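You operate a simulated robot arm through the tools that you are given. There is no shell and no other tool.

Carry out the task below with a simulated robot arm. There is one attempt and no reset: what you move stays moved.

Task
Change the black weight in the pan for the one that the card asks for.
Fine: white lever to hold the arm before a weight moves, old weight on the ledge, lever free again; drop nothing. Set down upright: what you pick out.

The check looks at the end state, three seconds after you hand in, the way a careful person would. Anything else that was tipped, shoved, dropped, spilled or broken makes it a failure.

Robot
A 7-joint arm with a three-finger gripper, fixed in place. Base frame: the origin is at the foot of the arm, x ahead of it, y to its left, z up. Units: m, degrees, N and s.
Its first joint turns from -166.0 to 166.0 degrees. Payload 2.69 kg.
The tool frame sits at the grasp point between the pads (the TCP): z along the fingers, y along the line on which they close. The tips reach 0.03 m beyond it. Largest opening 0.128 m; the body of the gripper starts 0.117 m behind the TCP.
Orientation is that of the tool frame in the base frame, as [roll, pitch, yaw] about the fixed x, y, z axes, in that order (R = Rz(yaw) Ry(pitch) Rx(roll)). With the fingers straight down and closing along the base's y, the tool's x points along the base's -x, its y along +y and its z along -z.

Tools
- The arm moves only by the tool step_arm. Its argument "series" is a list that holds one entry, the list of rows, each a list of 7 numbers: the shift along the base's x, y, z in m, then the turn, a rotation vector about the base's x, y, z in degrees, then the opening, from 0 (shut) to 1 (fully open). In form: [[[dx, dy, dz, ax, ay, az, fingers], ...]]. A call has 1 to 20 rows; each row is the pose to reach, as a shift and turn from the pose commanded when the call began. Rows are played at 5 a second. More than 0.05 m and 8.6 degrees between two rows, or a gripper value outside its range, and nothing of the call is played. A pose out of reach is approached as far as the arm can. The call stops where the force on the tool passes 40 N (or 10 N more than at its start, if that is more) or the arm is blocked; 0.2 s more then pass. The fingers move at their own pace and stop on an object; they squeeze with about 36 N. The grip force told is the motor's: it shows also when the fingers shut on nothing. Time passes only in rows, and 0.2 s behind the last, so rows that repeat a pose let the fingers close. The reply holds the time, the measured pose of the TCP, the force on the tool along the base axes, the opening and the grip force, in the units named above and with some noise, with the torque about the TCP (base axes, N m) and any sound that the robot's microphone picked up, and new pictures: "show" is both (left out), scene, wrist or none.
- Cameras (640 x 400 px; columns grow to the right, rows downward): "scene" is fixed at [0.05, 0.4988, 1.5261]; the picture's right is [0.06, -1.00, 0.00], its down [-0.89, -0.05, -0.45] and it looks along [0.45, 0.03, -0.89] (base axes); focal length 214 px, centre (320, 200). "wrist" rides on the gripper at [0.058, 0.054, -0.131] in the tool frame; the picture's right is [-0.68, 0.74, 0.00], its down [-0.62, -0.57, -0.55] and it looks along [-0.40, -0.37, 0.84] (tool axes); focal length 234 px, centre (320, 200). There is no depth. A picture from a camera that has moved, and an enlarged one, comes with that camera's place and axes in the base frame and with its lens.
- move_column(by): slides the trunk up (or, below 0, down) by that many m; the arm rides with it, the base frame stays. It gives what a move gives, with no picture.
- close_up(camera, box): a new picture of the part [left, top, right, bottom] of that camera's present view, enlarged. It takes no simulated time.
- finish_job(): hands the job in; it is judged then, once.

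Places have to be worked out from the pictures, the camera data and where the tool is seen. Open the gripper and draw the arm clear of the work before you hand the job in, unless the task says otherwise.

The tools are called after ">>>" as a command line: name --argument value ..., lists and objects as JSON in quotes. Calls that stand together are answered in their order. step_arm: Moves the arm, as the interface text tells. Its arguments: {"type":"object","properties":{"series":{"type":"array"},"show":{"type":"string","enum":["both","scene","wrist","none"]}},"required":["series"]} The other tools are called the same way: move_column (by) slides the trunk up or down; close_up (camera, box) takes an enlarged picture of a part of a camera's view; finish_job () hands the job in.

At the start:

```text
time_s: 0.0
eef_pos: [0.6608, 0.409, 1.1324]
orientation: [-180.0, 0.0, 179.9]
force: [0.8, 1.1, 0.5]
torque: [0.01, -0.02, -0.01]
opening: 0.128
gripper_force: 0.0
trunk travel left (down, up): [-0.15, 0.2]
```

scene: 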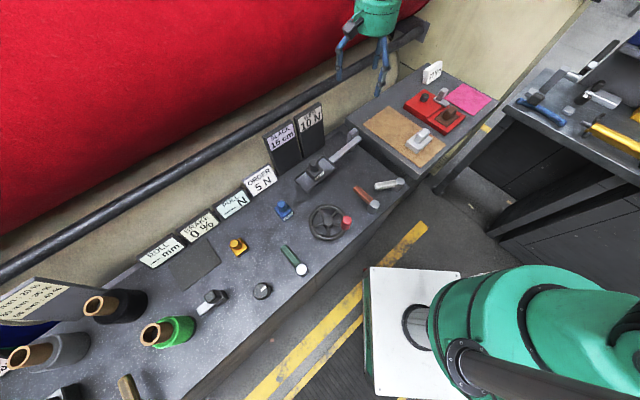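
wrist: 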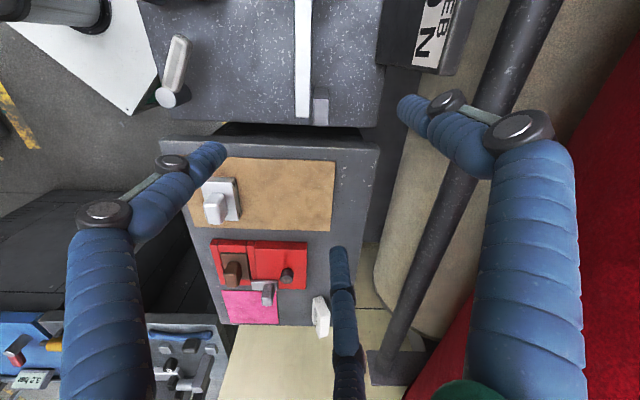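

I start by looking closely at the work area: the cards, the balance arm with its pan, and the weights.

>>> close_up --camera "scene" --box '[230, 80, 430, 260]'

>>> close_up --camera "scene" --box '[340, 50, 500, 170]'

>>> close_up --camera "scene" --box '[0, 180, 320, 400]'

>>> close_up --camera "wrist" --box '[140, 120, 400, 340]'

>>> close_up --camera "scene" --box '[480, 30, 640, 170]'

```text
2.22 times, centred on (330, 170) of scene
camera zoom: at [0.05, 0.4988, 1.5261], right [0.06, -1.0, 0.0], down [-0.89, -0.05, -0.45], along [0.45, 0.03, -0.89], focal length 477 px, centre (298, 267)
```

zoom: 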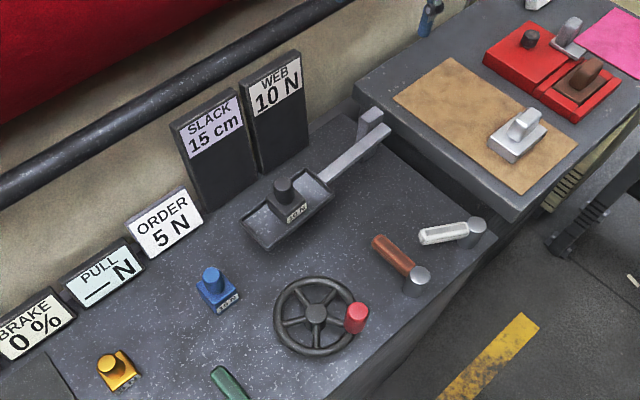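

```text
3.33 times, centred on (420, 110) of scene
camera zoom: at [0.05, 0.4988, 1.5261], right [0.06, -1.0, 0.0], down [-0.89, -0.05, -0.45], along [0.45, 0.03, -0.89], focal length 715 px, centre (-13, 500)
```

zoom: 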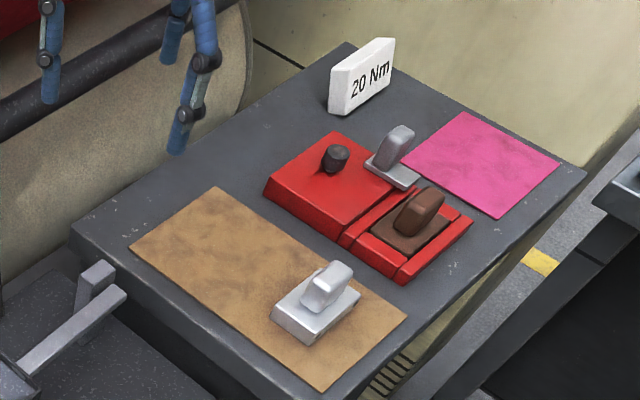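

```text
1.82 times, centred on (160, 290) of scene
camera zoom: at [0.05, 0.4988, 1.5261], right [0.06, -1.0, 0.0], down [-0.89, -0.05, -0.45], along [0.45, 0.03, -0.89], focal length 390 px, centre (611, 36)
```

zoom: 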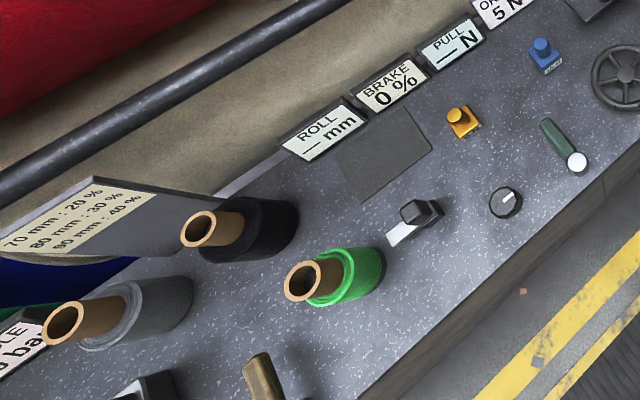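

```text
1.82 times, centred on (270, 230) of wrist
camera zoom: at [0.603, 0.463, 1.2637], right [0.68, 0.74, 0.0], down [0.62, -0.57, 0.55], along [0.4, -0.37, -0.84], focal length 426 px, centre (411, 146)
```

zoom: 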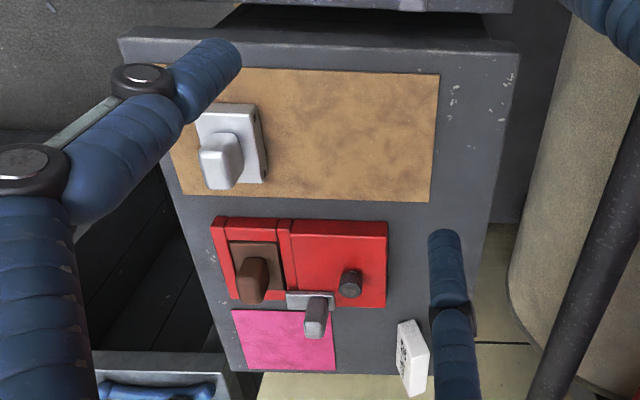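

```text
2.86 times, centred on (560, 100) of scene
camera zoom: at [0.05, 0.4988, 1.5261], right [0.06, -1.0, 0.0], down [-0.89, -0.05, -0.45], along [0.45, 0.03, -0.89], focal length 613 px, centre (-366, 486)
```

zoom: 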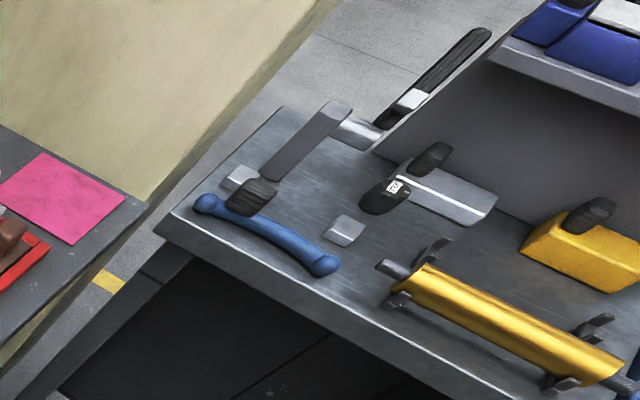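

I zoom in to read the labels on the weights and look at the levers and possible ledge.

>>> close_up --camera "scene" --box '[265, 190, 305, 225]'

>>> close_up --camera "scene" --box '[285, 120, 375, 200]'

>>> close_up --camera "scene" --box '[215, 225, 265, 265]'

>>> close_up --camera "scene" --box '[255, 90, 345, 200]'

>>> close_up --camera "scene" --box '[340, 160, 420, 220]'

>>> close_up --camera "scene" --box '[0, 270, 130, 400]'

```text
11.43 times, centred on (285, 208) of scene
camera zoom: at [0.05, 0.4988, 1.5261], right [0.06, -1.0, 0.0], down [-0.89, -0.05, -0.45], along [0.45, 0.03, -0.89], focal length 2451 px, centre (720, 114)
```

zoom: 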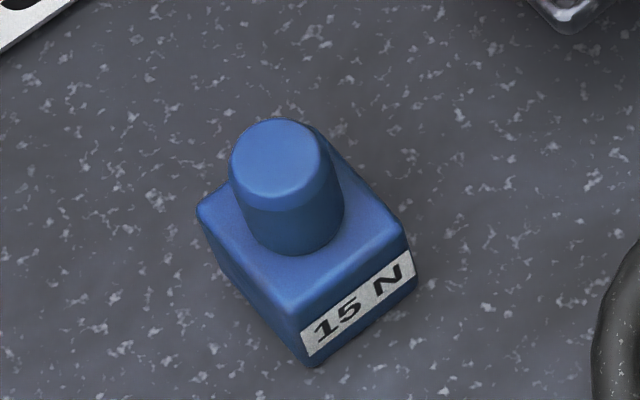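

```text
5.00 times, centred on (330, 160) of scene
camera zoom: at [0.05, 0.4988, 1.5261], right [0.06, -1.0, 0.0], down [-0.89, -0.05, -0.45], along [0.45, 0.03, -0.89], focal length 1072 px, centre (270, 400)
```

zoom: 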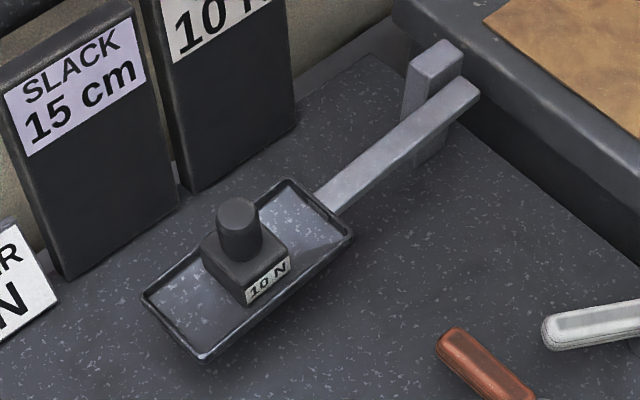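

```text
10.00 times, centred on (240, 245) of scene
camera zoom: at [0.05, 0.4988, 1.5261], right [0.06, -1.0, 0.0], down [-0.89, -0.05, -0.45], along [0.45, 0.03, -0.89], focal length 2145 px, centre (1120, -250)
```

zoom: 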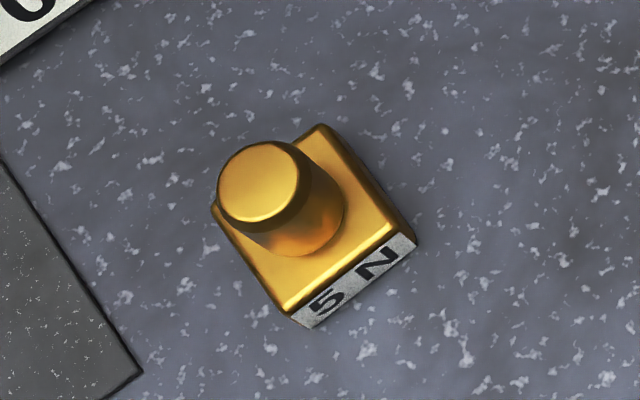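

```text
3.64 times, centred on (300, 145) of scene
camera zoom: at [0.05, 0.4988, 1.5261], right [0.06, -1.0, 0.0], down [-0.89, -0.05, -0.45], along [0.45, 0.03, -0.89], focal length 780 px, centre (393, 400)
```

zoom: 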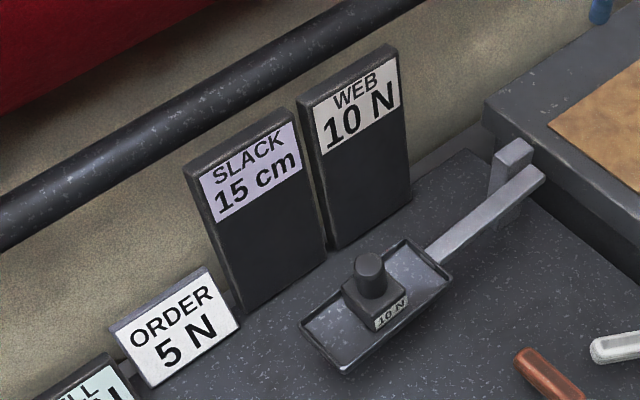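

```text
6.67 times, centred on (380, 190) of scene
camera zoom: at [0.05, 0.4988, 1.5261], right [0.06, -1.0, 0.0], down [-0.89, -0.05, -0.45], along [0.45, 0.03, -0.89], focal length 1430 px, centre (-80, 267)
```

zoom: 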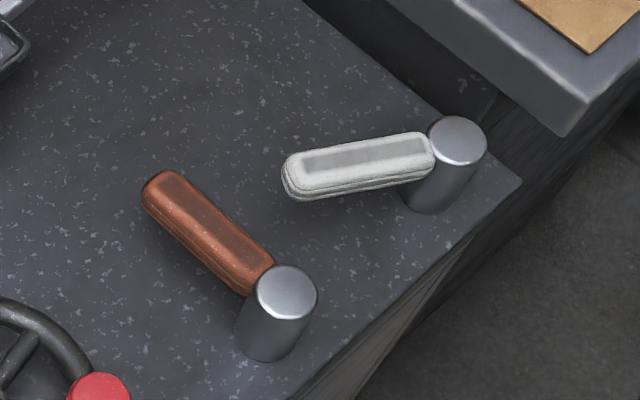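

```text
3.08 times, centred on (65, 335) of scene
camera zoom: at [0.05, 0.4988, 1.5261], right [0.06, -1.0, 0.0], down [-0.89, -0.05, -0.45], along [0.45, 0.03, -0.89], focal length 660 px, centre (1105, -215)
```

zoom: 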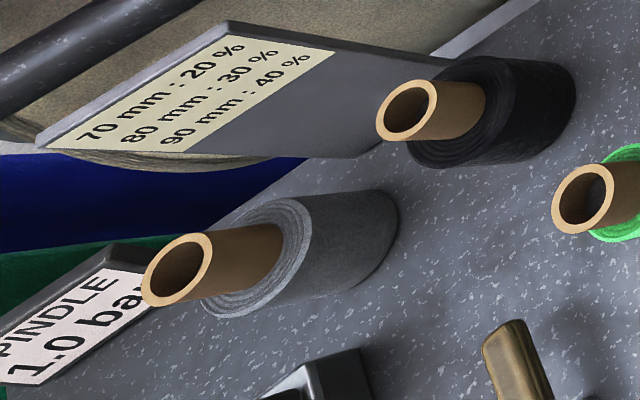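

The ORDER card asks for 5 N. The black weight in the pan reads 10 N, the blue one 15 N and the yellow one 5 N, so yellow is the replacement. I move the arm high over the bench so the wrist camera can show the pan, the lever and the ledge.

>>> step_arm --series '[[[-0.037, 0.024, 0, 0, 0, 0, 1], [-0.074, 0.048, 0, 0, 0, 0, 1], [-0.111, 0.072, 0, 0, 0, 0, 1], [-0.148, 0.096, 0, 0, 0, 0, 1], [-0.185, 0.12, 0, 0, 0, 0, 1], [-0.222, 0.144, 0, 0, 0, 0, 1], [-0.259, 0.168, 0, 0, 0, 0, 1], [-0.296, 0.192, 0, 0, 0, 0, 1], [-0.333, 0.216, 0, 0, 0, 0, 1], [-0.36, 0.24, 0, 0, 0, 0, 1]]]'

```text
time_s: 2.2
eef_pos: [0.2983, 0.6479, 1.1309]
orientation: [179.9, 0.0, 180.0]
force: [-0.8, -0.4, 0.2]
torque: [-0.01, 0.01, 0.03]
opening: 0.1277
gripper_force: 0.1
trunk travel left (down, up): [-0.15, 0.2]
camera wrist: at [0.2408, 0.7017, 1.2624], right [0.68, 0.74, 0.0], down [0.62, -0.57, 0.55], along [0.4, -0.37, -0.84], focal length 234 px, centre (320, 200)
```

scene: 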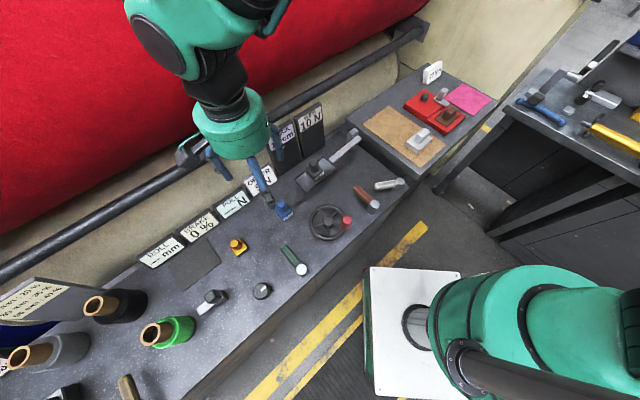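
wrist: 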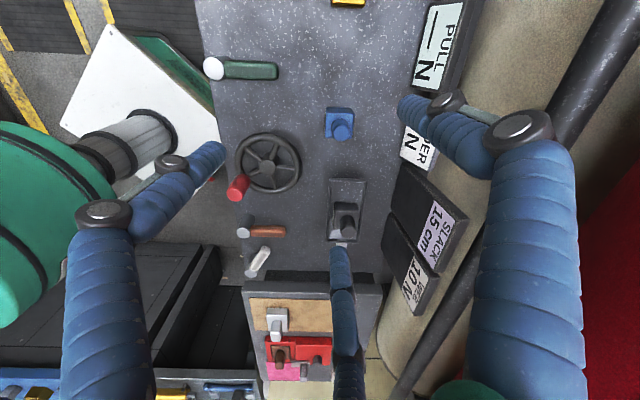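

>>> close_up --camera "wrist" --box '[200, 60, 400, 290]'

>>> close_up --camera "wrist" --box '[220, 190, 340, 290]'

>>> close_up --camera "wrist" --box '[300, 160, 400, 270]'

>>> close_up --camera "scene" --box '[130, 200, 260, 300]'

```text
1.74 times, centred on (300, 175) of wrist
camera zoom: at [0.2408, 0.7017, 1.2624], right [0.68, 0.74, 0.0], down [0.62, -0.57, 0.55], along [0.4, -0.37, -0.84], focal length 407 px, centre (355, 244)
```

zoom: 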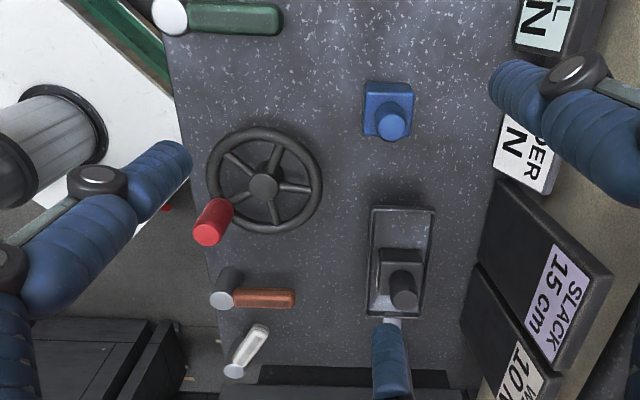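

```text
4.00 times, centred on (280, 240) of wrist
camera zoom: at [0.2408, 0.7017, 1.2624], right [0.68, 0.74, 0.0], down [0.62, -0.57, 0.55], along [0.4, -0.37, -0.84], focal length 937 px, centre (480, 40)
```

zoom: 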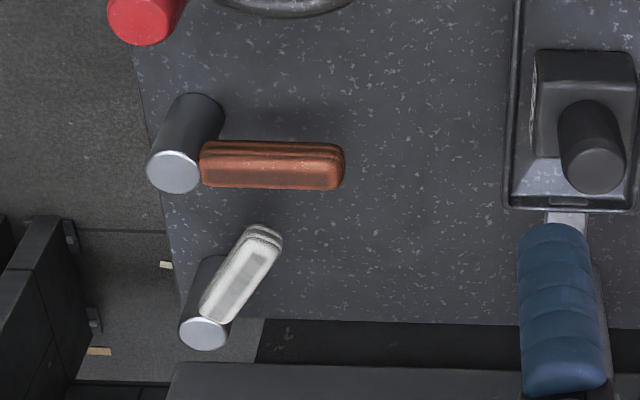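

```text
3.64 times, centred on (350, 215) of wrist
camera zoom: at [0.2408, 0.7017, 1.2624], right [0.68, 0.74, 0.0], down [0.62, -0.57, 0.55], along [0.4, -0.37, -0.84], focal length 852 px, centre (211, 146)
```

zoom: 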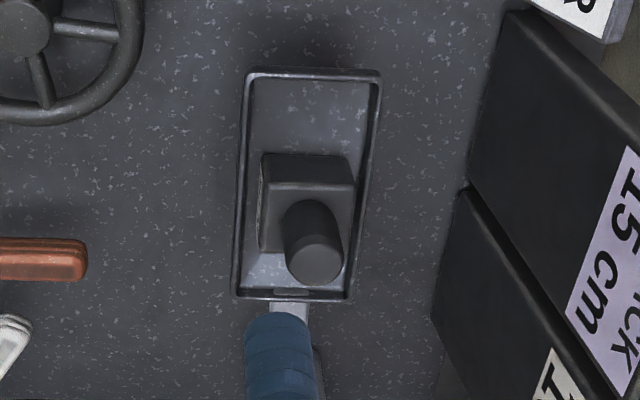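

```text
4.00 times, centred on (195, 250) of scene
camera zoom: at [0.05, 0.4988, 1.5261], right [0.06, -1.0, 0.0], down [-0.89, -0.05, -0.45], along [0.45, 0.03, -0.89], focal length 858 px, centre (820, 0)
```

zoom: 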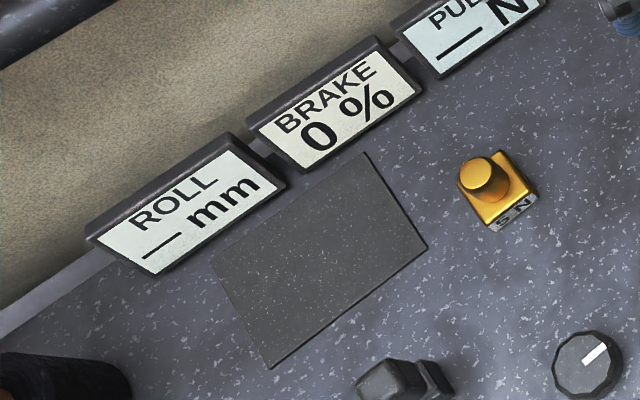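

The lever post has a white handle that pivots about a vertical post. I turn the tool 45° and move left to see the far end of the bench and the back strip, so I can be sure what the ledge is.

>>> step_arm --series '[[[-0.022, 0.022, 0, 0, 0, 5, 1], [-0.044, 0.044, 0, 0, 0, 10, 1], [-0.066, 0.066, 0, 0, 0, 15, 1], [-0.088, 0.088, 0, 0, 0, 20, 1], [-0.11, 0.11, 0, 0, 0, 25, 1], [-0.132, 0.132, 0, 0, 0, 30, 1], [-0.154, 0.154, 0, 0, 0, 35, 1], [-0.176, 0.176, 0, 0, 0, 40, 1], [-0.19, 0.19, 0, 0, 0, 45, 1]]]'

```text
time_s: 4.2
eef_pos: [0.1253, 0.8403, 1.1494]
orientation: [179.4, 0.8, -136.0]
force: [-1.2, 1.2, -0.7]
torque: [-0.03, -0.05, -0.01]
opening: 0.1279
gripper_force: 0.0
trunk travel left (down, up): [-0.15, 0.2]
camera wrist: at [0.0465, 0.8363, 1.2807], right [-0.02, 1.0, 0.02], down [0.83, 0.01, 0.55], along [0.55, 0.03, -0.83], focal length 234 px, centre (320, 200)
```

scene: 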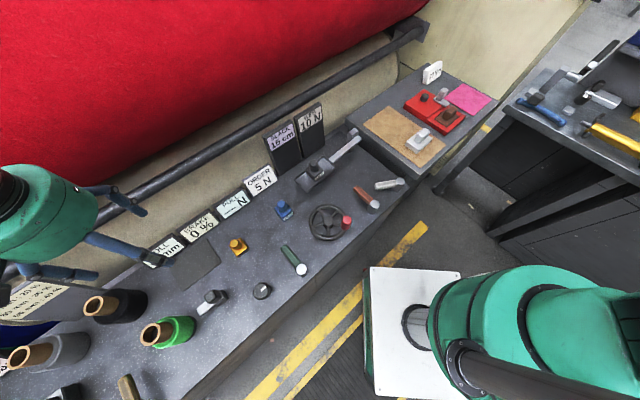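
wrist: 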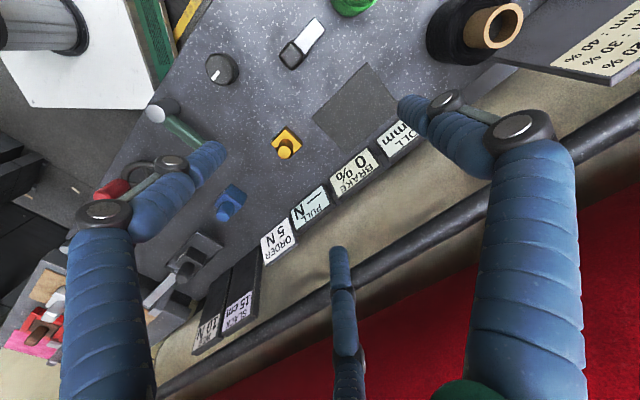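

>>> close_up --camera "wrist" --box '[230, 40, 480, 220]'

>>> close_up --camera "wrist" --box '[130, 160, 330, 340]'

```text
2.22 times, centred on (355, 130) of wrist
camera zoom: at [0.0465, 0.8363, 1.2807], right [-0.02, 1.0, 0.02], down [0.83, 0.01, 0.55], along [0.55, 0.03, -0.83], focal length 520 px, centre (242, 356)
```

zoom: 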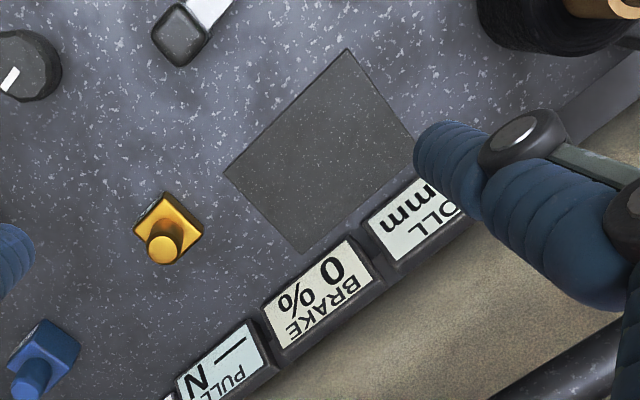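

```text
2.22 times, centred on (230, 250) of wrist
camera zoom: at [0.0465, 0.8363, 1.2807], right [-0.02, 1.0, 0.02], down [0.83, 0.01, 0.55], along [0.55, 0.03, -0.83], focal length 520 px, centre (520, 89)
```

zoom: 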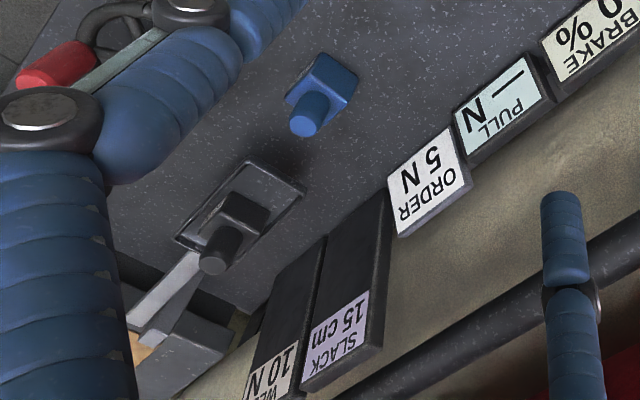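

>>> close_up --camera "wrist" --box '[440, 40, 540, 110]'

>>> close_up --camera "scene" --box '[60, 220, 240, 330]'

>>> close_up --camera "scene" --box '[240, 90, 400, 200]'

```text
5.71 times, centred on (490, 75) of wrist
camera zoom: at [0.0465, 0.8363, 1.2807], right [-0.02, 1.0, 0.02], down [0.83, 0.01, 0.55], along [0.55, 0.03, -0.83], focal length 1338 px, centre (-651, 914)
```

zoom: 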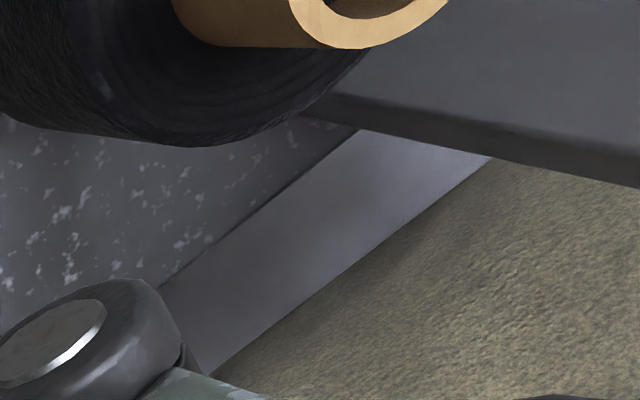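

```text
3.56 times, centred on (150, 275) of scene
camera zoom: at [0.05, 0.4988, 1.5261], right [0.06, -1.0, 0.0], down [-0.89, -0.05, -0.45], along [0.45, 0.03, -0.89], focal length 763 px, centre (924, -67)
```

zoom: 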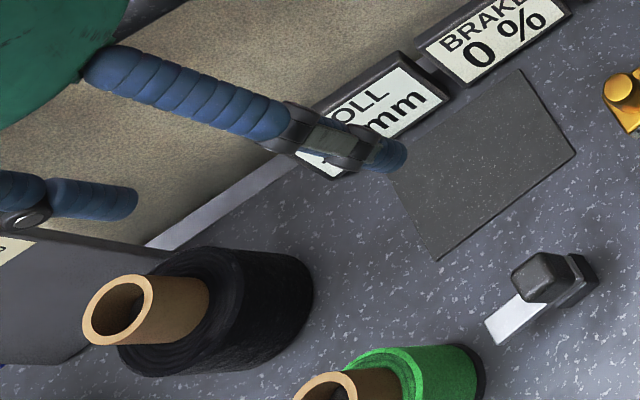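

```text
3.64 times, centred on (320, 145) of scene
camera zoom: at [0.05, 0.4988, 1.5261], right [0.06, -1.0, 0.0], down [-0.89, -0.05, -0.45], along [0.45, 0.03, -0.89], focal length 780 px, centre (320, 400)
```

zoom: 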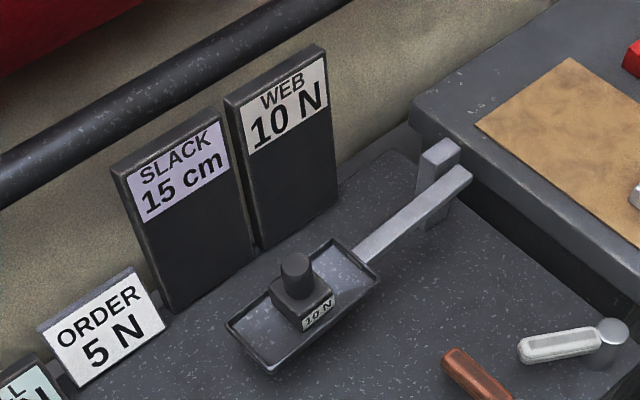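

The speckled bench top along the machine is the only ledge-like surface; the blue and yellow weights already stand on it. Next I go over to inspect the white lever at closer range.

>>> step_arm --series '[[[0.018, -0.04, 0, 0, 0, 0, 1], [0.036, -0.079, -0.01, 0, 0, 0, 1], [0.054, -0.118, -0.02, 0, 0, 0, 1], [0.072, -0.157, -0.03, 0, 0, 0, 1], [0.09, -0.196, -0.04, 0, 0, 0, 1], [0.108, -0.236, -0.05, 0, 0, 0, 1], [0.126, -0.275, -0.06, 0, 0, 0, 1], [0.144, -0.314, -0.07, 0, 0, 0, 1], [0.162, -0.354, -0.08, 0, 0, 0, 1], [0.18, -0.393, -0.09, 0, 0, 0, 1], [0.198, -0.432, -0.1, 0, 0, 0, 1], [0.216, -0.471, -0.11, 0, 0, 0, 1], [0.234, -0.51, -0.12, 0, 0, 0, 1], [0.25, -0.55, -0.13, 0, 0, 0, 1]]]'

```text
time_s: 7.2
eef_pos: [0.3587, 0.291, 1.0021]
orientation: [-179.9, 0.0, -135.0]
force: [-0.6, -0.1, -0.3]
torque: [-0.03, 0.01, 0.0]
opening: 0.1278
gripper_force: 0.0
trunk travel left (down, up): [-0.15, 0.2]
camera wrist: at [0.2808, 0.2878, 1.1319], right [-0.04, 1.0, 0.0], down [0.84, 0.04, 0.55], along [0.55, 0.02, -0.84], focal length 234 px, centre (320, 200)
```

scene: 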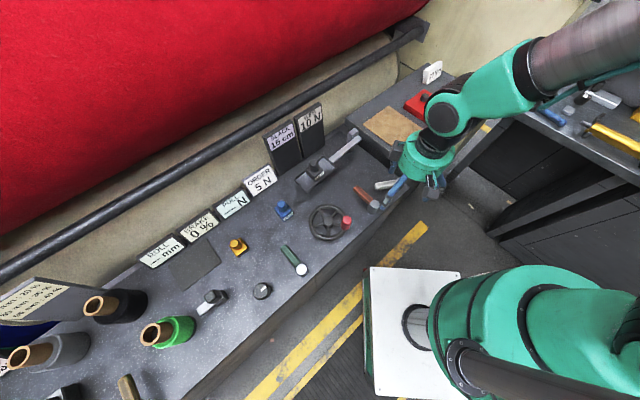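
wrist: 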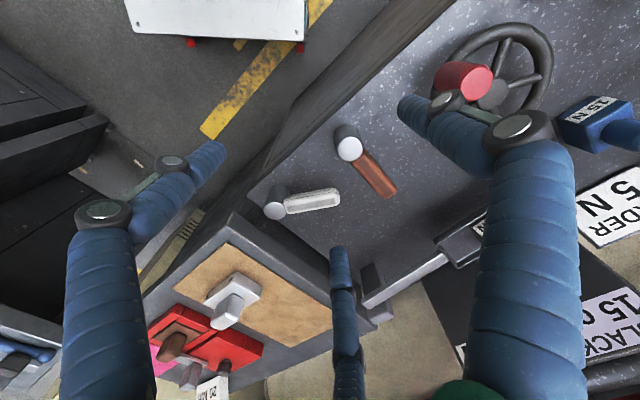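

>>> close_up --camera "wrist" --box '[240, 100, 420, 240]'

>>> close_up --camera "wrist" --box '[340, 210, 500, 330]'

```text
2.86 times, centred on (330, 170) of wrist
camera zoom: at [0.2808, 0.2878, 1.1319], right [-0.04, 1.0, 0.0], down [0.84, 0.04, 0.55], along [0.55, 0.02, -0.84], focal length 669 px, centre (291, 286)
```

zoom: 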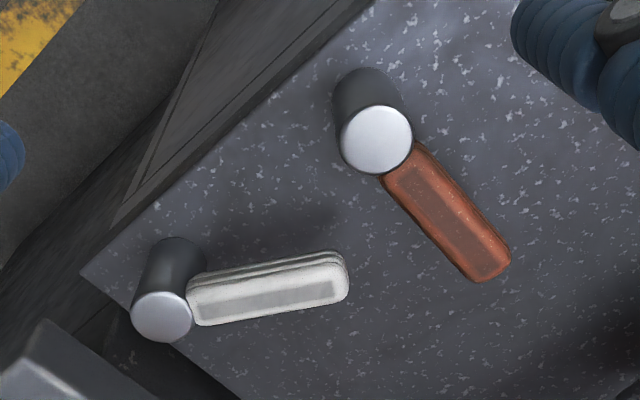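

```text
3.33 times, centred on (420, 270) of wrist
camera zoom: at [0.2808, 0.2878, 1.1319], right [-0.04, 1.0, 0.0], down [0.84, 0.04, 0.55], along [0.55, 0.02, -0.84], focal length 781 px, centre (-13, -33)
```

zoom: 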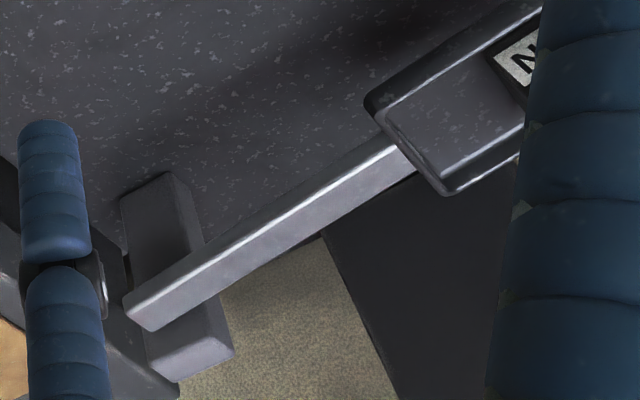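

Triangulating: the bench top is at z≈0.795. The white lever's pivot is at about (0.490, 0.228) with its top at 0.846, and the handle end is at about (0.467, 0.321). I turn the tool so the fingers will straddle the handle and stop above it first.

>>> step_arm --series '[[[0.014, 0.001, 0, 0, 0, 7.1, 1], [0.028, 0.002, -0.005, 0, 0, 14.2, 0.9], [0.042, 0.003, -0.01, 0, 0, 21.3, 0.8], [0.056, 0.004, -0.02, 0, 0, 28.4, 0.7], [0.07, 0.005, -0.03, 0, 0, 35.5, 0.6], [0.084, 0.006, -0.04, 0, 0, 42.6, 0.5], [0.098, 0.007, -0.05, 0, 0, 49.8, 0.45], [0.113, 0.007, -0.052, 0, 0, 57, 0.4], [0.113, 0.007, -0.052, 0, 0, 57, 0.4]]]'

```text
time_s: 9.2
eef_pos: [0.4733, 0.296, 0.9514]
orientation: [-180.0, 0.0, -77.9]
force: [0.5, 0.0, 0.0]
torque: [-0.02, 0.04, 0.0]
opening: 0.0514
gripper_force: 0.2
trunk travel left (down, up): [-0.15, 0.2]
camera wrist: at [0.4333, 0.2277, 1.0822], right [-0.86, 0.51, 0.0], down [0.42, 0.72, 0.55], along [0.28, 0.47, -0.84], focal length 234 px, centre (320, 200)
```

scene: 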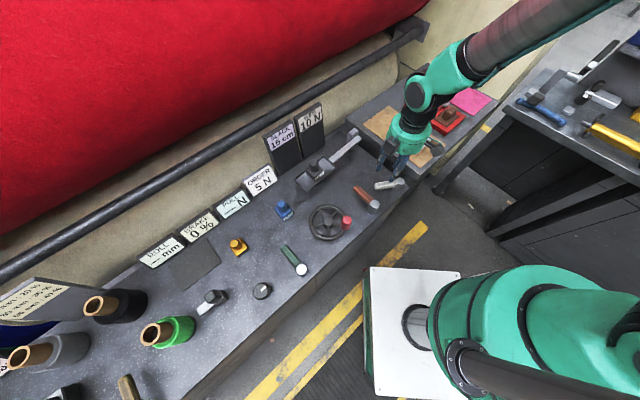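
wrist: 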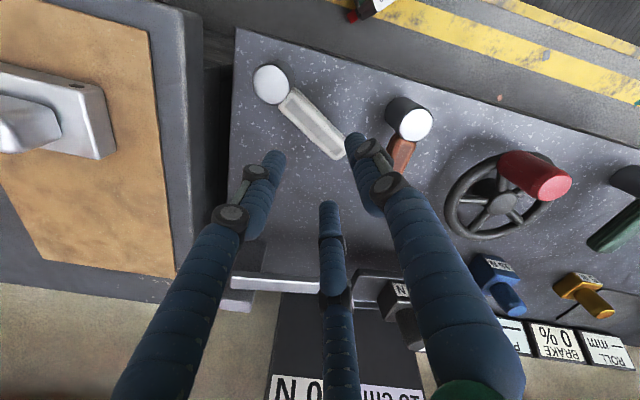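

>>> close_up --camera "wrist" --box '[200, 40, 460, 240]'

>>> close_up --camera "scene" --box '[350, 100, 450, 200]'

```text
2.00 times, centred on (330, 140) of wrist
camera zoom: at [0.4333, 0.2277, 1.0822], right [-0.86, 0.51, 0.0], down [0.42, 0.72, 0.55], along [0.28, 0.47, -0.84], focal length 468 px, centre (300, 320)
```

zoom: 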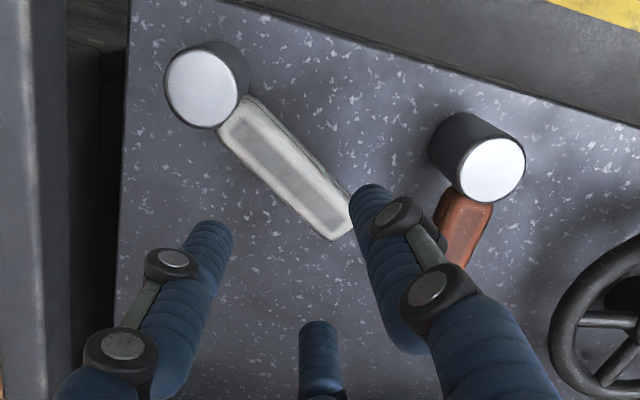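

```text
4.00 times, centred on (400, 150) of scene
camera zoom: at [0.05, 0.4988, 1.5261], right [0.06, -1.0, 0.0], down [-0.89, -0.05, -0.45], along [0.45, 0.03, -0.89], focal length 858 px, centre (0, 400)
```

zoom: 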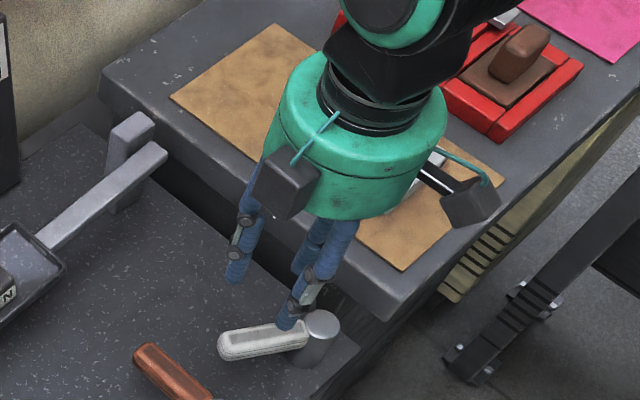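

The gripper looks three-jawed: a thumb on tool +y and two jaws on the −y side. I'll allow for both that and the stated two fingers. I open a bit more, shift so the handle sits centred between the jaws, and descend until the tips are beside the handle.

>>> step_arm --series '[[[0.004, 0.001, 0, 0, 0, 0, 0.6], [0.007, 0.002, 0, 0, 0, 0, 0.6], [0.007, 0.002, -0.02, 0, 0, 0, 0.6], [0.007, 0.002, -0.04, 0, 0, 0, 0.6], [0.007, 0.002, -0.055, 0, 0, 0, 0.6], [0.007, 0.002, -0.068, 0, 0, 0, 0.6], [0.007, 0.002, -0.078, 0, 0, 0, 0.6]]]'

```text
time_s: 10.8
eef_pos: [0.4788, 0.298, 0.873]
orientation: [-180.0, 0.1, -78.0]
force: [0.4, 0.4, 0.4]
torque: [0.0, -0.03, -0.03]
opening: 0.0768
gripper_force: 0.1
trunk travel left (down, up): [-0.15, 0.2]
camera wrist: at [0.4399, 0.2298, 1.0039], right [-0.86, 0.51, 0.0], down [0.42, 0.72, 0.55], along [0.28, 0.47, -0.84], focal length 234 px, centre (320, 200)
```

scene: 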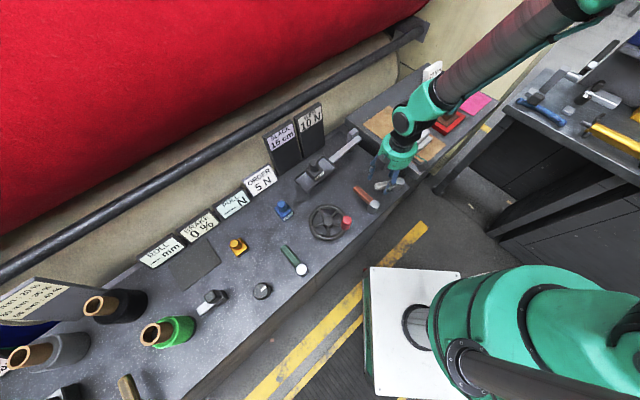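
wrist: 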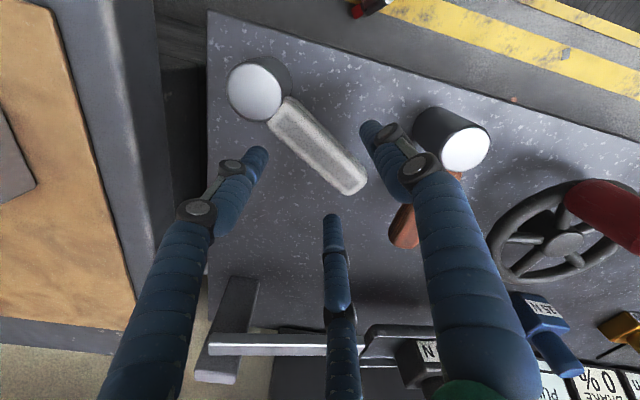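

The handle lies between the jaws with clearance on both sides. I go down the last 2.5 cm.

>>> step_arm --series '[[[0, 0, -0.01, 0, 0, 0, 0.6], [0, 0, -0.018, 0, 0, 0, 0.6], [0, 0, -0.025, 0, 0, 0, 0.6]]]' --show "wrist"

```text
time_s: 11.6
eef_pos: [0.48, 0.2969, 0.8472]
orientation: [179.9, 0.0, -77.9]
force: [0.6, -0.2, 0.3]
torque: [0.01, -0.01, 0.0]
opening: 0.0767
gripper_force: 0.0
trunk travel left (down, up): [-0.15, 0.2]
camera wrist: at [0.4407, 0.2289, 0.979], right [-0.86, 0.51, 0.0], down [0.42, 0.72, 0.55], along [0.28, 0.47, -0.84], focal length 234 px, centre (320, 200)
```

wrist: 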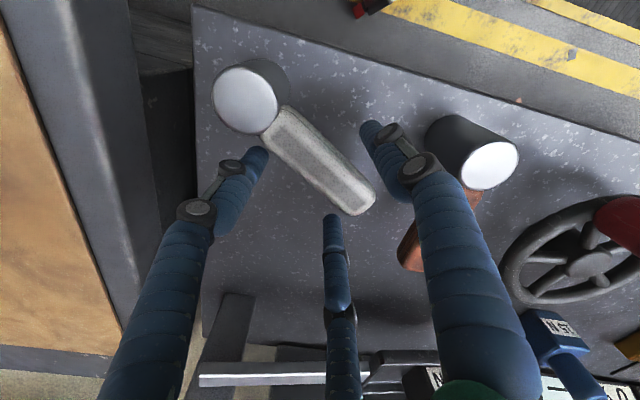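

Tips are beside the handle with no contact. I now swing slowly clockwise about the pivot, so the handle end goes towards +x, and watch force, sound and picture.

>>> step_arm --series '[[[0.0049, 0.0003, 0, 0, 0, -4, 0.6], [0.0097, 0.0004, 0, 0, 0, -8, 0.6], [0.0145, 0.0, 0, 0, 0, -12, 0.6], [0.0193, -0.0005, 0, 0, 0, -16, 0.6], [0.0241, -0.0015, 0, 0, 0, -20, 0.6], [0.0288, -0.0027, 0, 0, 0, -24, 0.6]]]'

```text
time_s: 13.0
eef_pos: [0.5099, 0.2945, 0.8482]
orientation: [-180.0, 0.1, -102.0]
force: [-2.7, -1.1, -1.3]
torque: [-0.02, -0.03, 0.08]
opening: 0.078
gripper_force: 0.9
trunk travel left (down, up): [-0.15, 0.2]
camera wrist: at [0.4453, 0.2491, 0.9785], right [-0.58, 0.82, 0.0], down [0.68, 0.48, 0.55], along [0.45, 0.32, -0.84], focal length 234 px, centre (320, 200)
```

scene: 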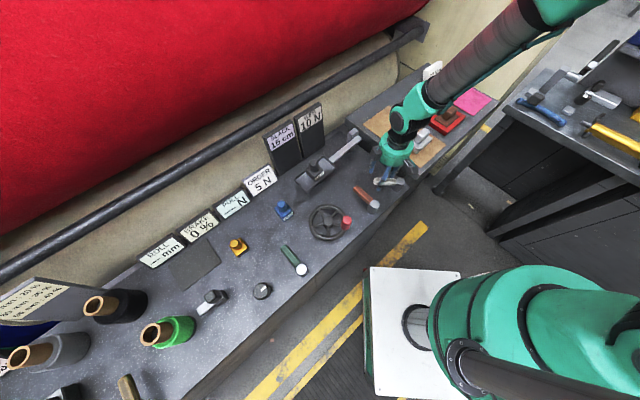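
wrist: 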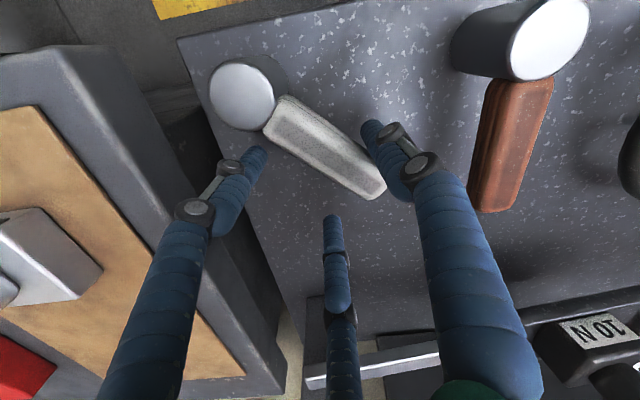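

The lever is moving clockwise with only about 3 N, and the handle now sits at about 92°. I continue along the arc.

>>> step_arm --series '[[[0.0045, -0.0016, 0, 0, 0, -4, 0.6], [0.009, -0.0035, 0, 0, 0, -8, 0.6], [0.0133, -0.0058, 0, 0, 0, -12, 0.6], [0.0174, -0.0083, 0, 0, 0, -16, 0.6], [0.0214, -0.0111, 0, 0, 0, -20, 0.6]]]'

```text
time_s: 14.2
eef_pos: [0.5311, 0.2838, 0.848]
orientation: [-180.0, 0.0, -122.1]
force: [-3.0, -0.3, 1.4]
torque: [-0.01, 0.1, 0.07]
opening: 0.0786
gripper_force: 1.8
trunk travel left (down, up): [-0.15, 0.2]
camera wrist: at [0.4552, 0.2628, 0.9787], right [-0.27, 0.96, 0.0], down [0.81, 0.22, 0.55], along [0.53, 0.15, -0.84], focal length 234 px, centre (320, 200)
```

scene: 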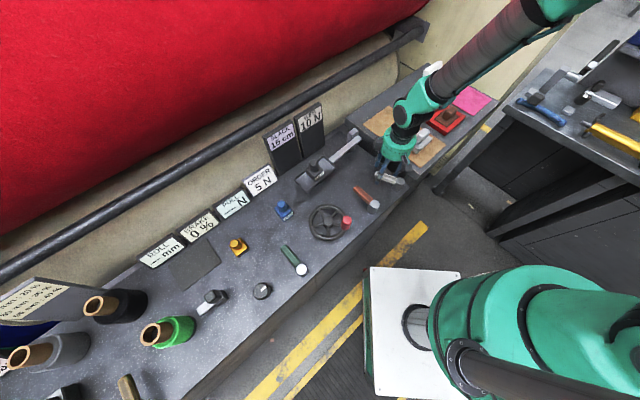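
wrist: 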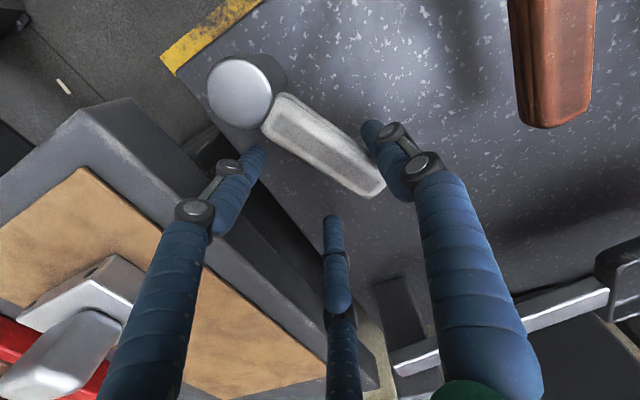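

>>> step_arm --series '[[[0.0037, -0.0031, 0, 0, 0, -4, 0.6], [0.0072, -0.0064, 0, 0, 0, -8, 0.6], [0.0105, -0.01, 0, 0, 0, -12, 0.6], [0.0136, -0.0138, 0, 0, 0, -16, 0.6]]]'

```text
time_s: 15.2
eef_pos: [0.5433, 0.2684, 0.8471]
orientation: [180.0, 0.0, -138.0]
force: [-1.6, 3.5, 1.2]
torque: [0.11, 0.02, -0.04]
opening: 0.0798
gripper_force: 1.8
trunk travel left (down, up): [-0.15, 0.2]
camera wrist: at [0.4656, 0.2705, 0.9774], right [0.01, 1.0, 0.0], down [0.84, -0.01, 0.55], along [0.55, -0.01, -0.84], focal length 234 px, centre (320, 200)
```

scene: 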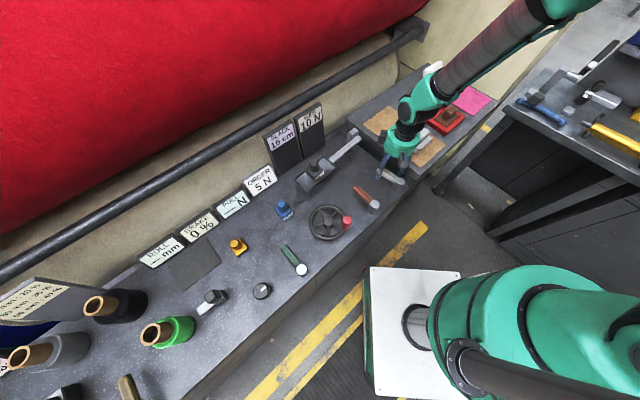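
wrist: 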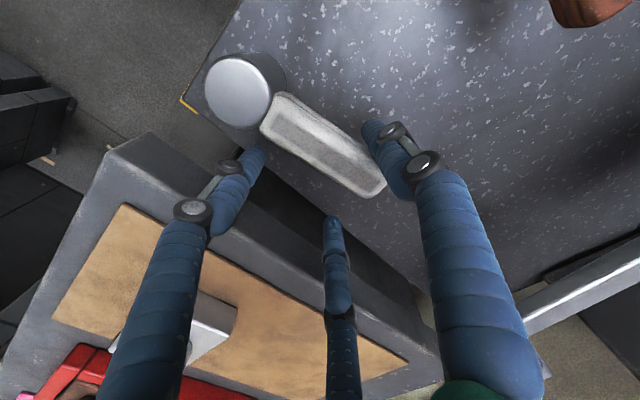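

The lever has turned about 50° at low force and is now near 53°. The rear fingers are getting close to the neighbouring table, so I finish the swing by closing the jaws a little, which pushes the handle while drawing the other jaws away from the table.

>>> step_arm --series '[[[0, 0, 0, 0, 0, 0, 0.55], [0, 0, 0, 0, 0, 0, 0.5], [0, 0, 0, 0, 0, 0, 0.5]]]' --show "wrist"

```text
time_s: 16.0
eef_pos: [0.5438, 0.2698, 0.8463]
orientation: [-179.9, 0.0, -138.0]
force: [-0.9, 2.9, 0.7]
torque: [0.11, 0.03, -0.02]
opening: 0.066
gripper_force: 1.3
trunk travel left (down, up): [-0.15, 0.2]
camera wrist: at [0.4653, 0.2701, 0.9772], right [0.01, 1.0, 0.0], down [0.84, -0.01, 0.55], along [0.55, -0.01, -0.84], focal length 234 px, centre (320, 200)
```

wrist: 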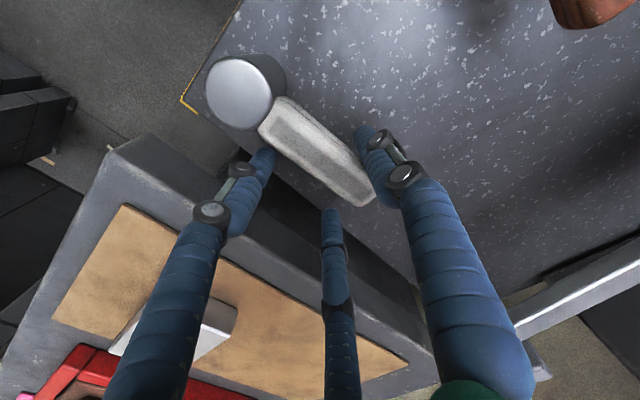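

>>> step_arm --series '[[[0, 0, 0, 0, 0, 0, 0.45], [0, 0, 0, 0, 0, 0, 0.42], [0, 0, 0, 0, 0, 0, 0.42]]]' --show "both"

```text
time_s: 16.8
eef_pos: [0.5448, 0.269, 0.8472]
orientation: [-180.0, 0.0, -138.0]
force: [-0.6, 4.0, 1.5]
torque: [0.06, 0.03, -0.08]
opening: 0.056
gripper_force: 1.0
trunk travel left (down, up): [-0.15, 0.2]
camera wrist: at [0.4653, 0.2701, 0.9772], right [0.01, 1.0, 0.0], down [0.84, -0.01, 0.55], along [0.55, -0.01, -0.84], focal length 234 px, centre (320, 200)
```

scene: 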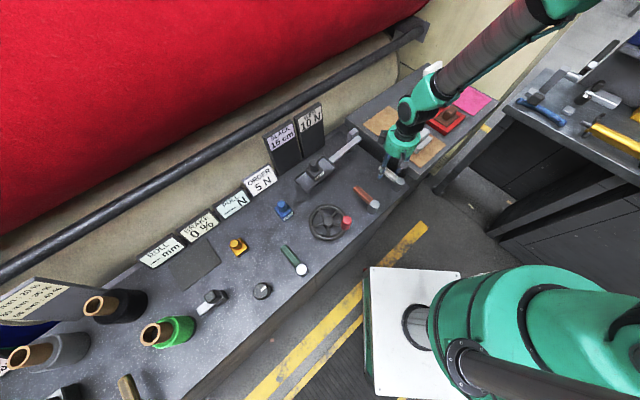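
wrist: 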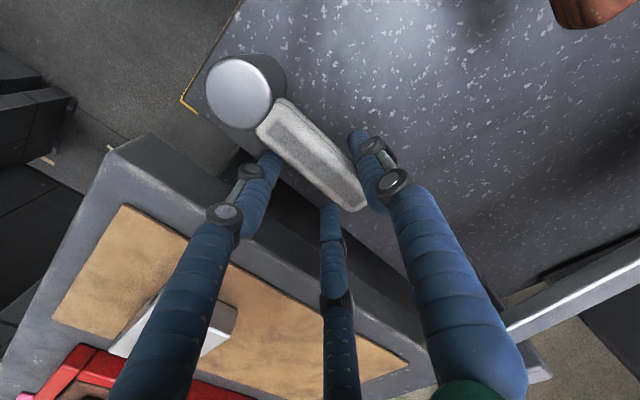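

>>> step_arm --series '[[[0, 0, 0, 0, 0, 0, 0.4], [0, 0, 0, 0, 0, 0, 0.37], [0, 0, 0, 0, 0, 0, 0.37]]]' --show "wrist"

```text
time_s: 17.6
eef_pos: [0.5444, 0.2697, 0.8468]
orientation: [-180.0, 0.0, -138.0]
force: [-3.2, 8.6, 2.0]
torque: [0.14, 0.05, -0.11]
opening: 0.0531
gripper_force: 4.3
trunk travel left (down, up): [-0.15, 0.2]
camera wrist: at [0.4653, 0.2704, 0.9773], right [0.01, 1.0, 0.0], down [0.84, -0.01, 0.55], along [0.55, -0.01, -0.84], focal length 234 px, centre (320, 200)
```

wrist: 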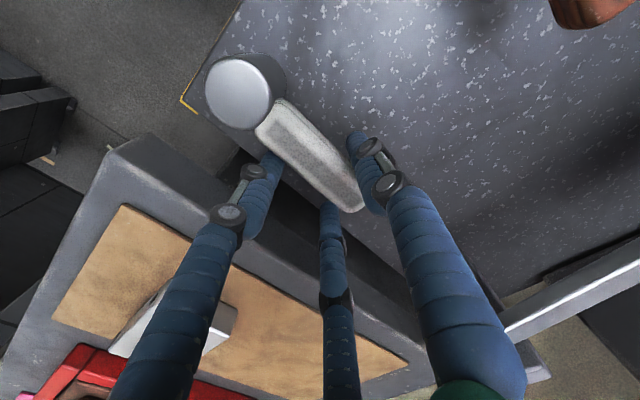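

The push is now met by a firm stop: 9 N, and the fingers are blocked at 0.053. The lever has reached its end after about 60° of travel. I open slightly, lift straight up and check the lever stays there.

>>> step_arm --series '[[[0, 0, 0, 0, 0, 0, 0.45], [-0.002, 0.002, 0, 0, 0, 0, 0.5], [-0.002, 0.002, 0.02, 0, 0, 0, 0.5], [-0.002, 0.002, 0.05, 0, 0, 0, 0.5], [-0.002, 0.002, 0.08, 0, 0, 0, 0.5], [-0.03, 0.02, 0.12, 0, 0, 0, 0.5]]]'

```text
refused: row 6 steps farther than a row can; nothing moved
```

>>> step_arm --series '[[[0, 0, 0, 0, 0, 0, 0.45], [-0.002, 0.002, 0, 0, 0, 0, 0.5], [-0.002, 0.002, 0.02, 0, 0, 0, 0.5], [-0.002, 0.002, 0.05, 0, 0, 0, 0.5], [-0.002, 0.002, 0.08, 0, 0, 0, 0.5], [-0.02, 0.015, 0.11, 0, 0, 0, 0.5], [-0.05, 0.03, 0.13, 0, 0, 0, 0.5]]]'

```text
time_s: 19.2
eef_pos: [0.4965, 0.3005, 0.9775]
orientation: [-180.0, 0.0, -138.0]
force: [0.0, 0.1, -0.7]
torque: [0.02, 0.0, 0.01]
opening: 0.0638
gripper_force: 0.0
trunk travel left (down, up): [-0.15, 0.2]
camera wrist: at [0.4181, 0.3014, 1.1075], right [0.01, 1.0, 0.0], down [0.84, -0.01, 0.55], along [0.55, -0.01, -0.84], focal length 234 px, centre (320, 200)
```

scene: 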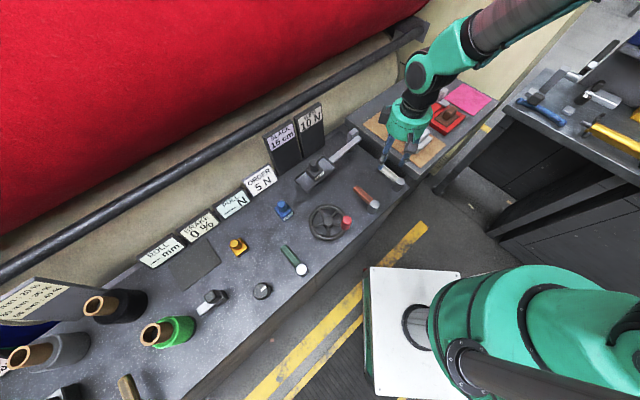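
wrist: 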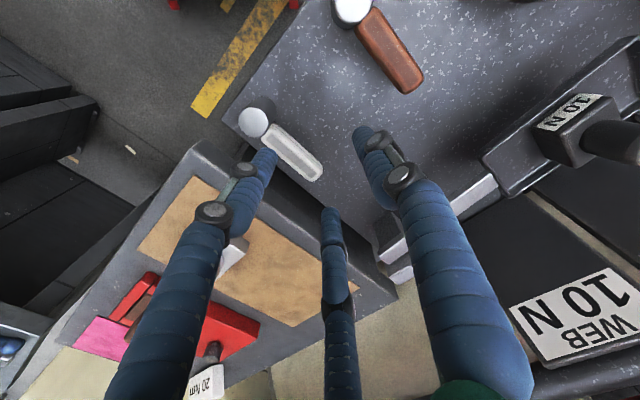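

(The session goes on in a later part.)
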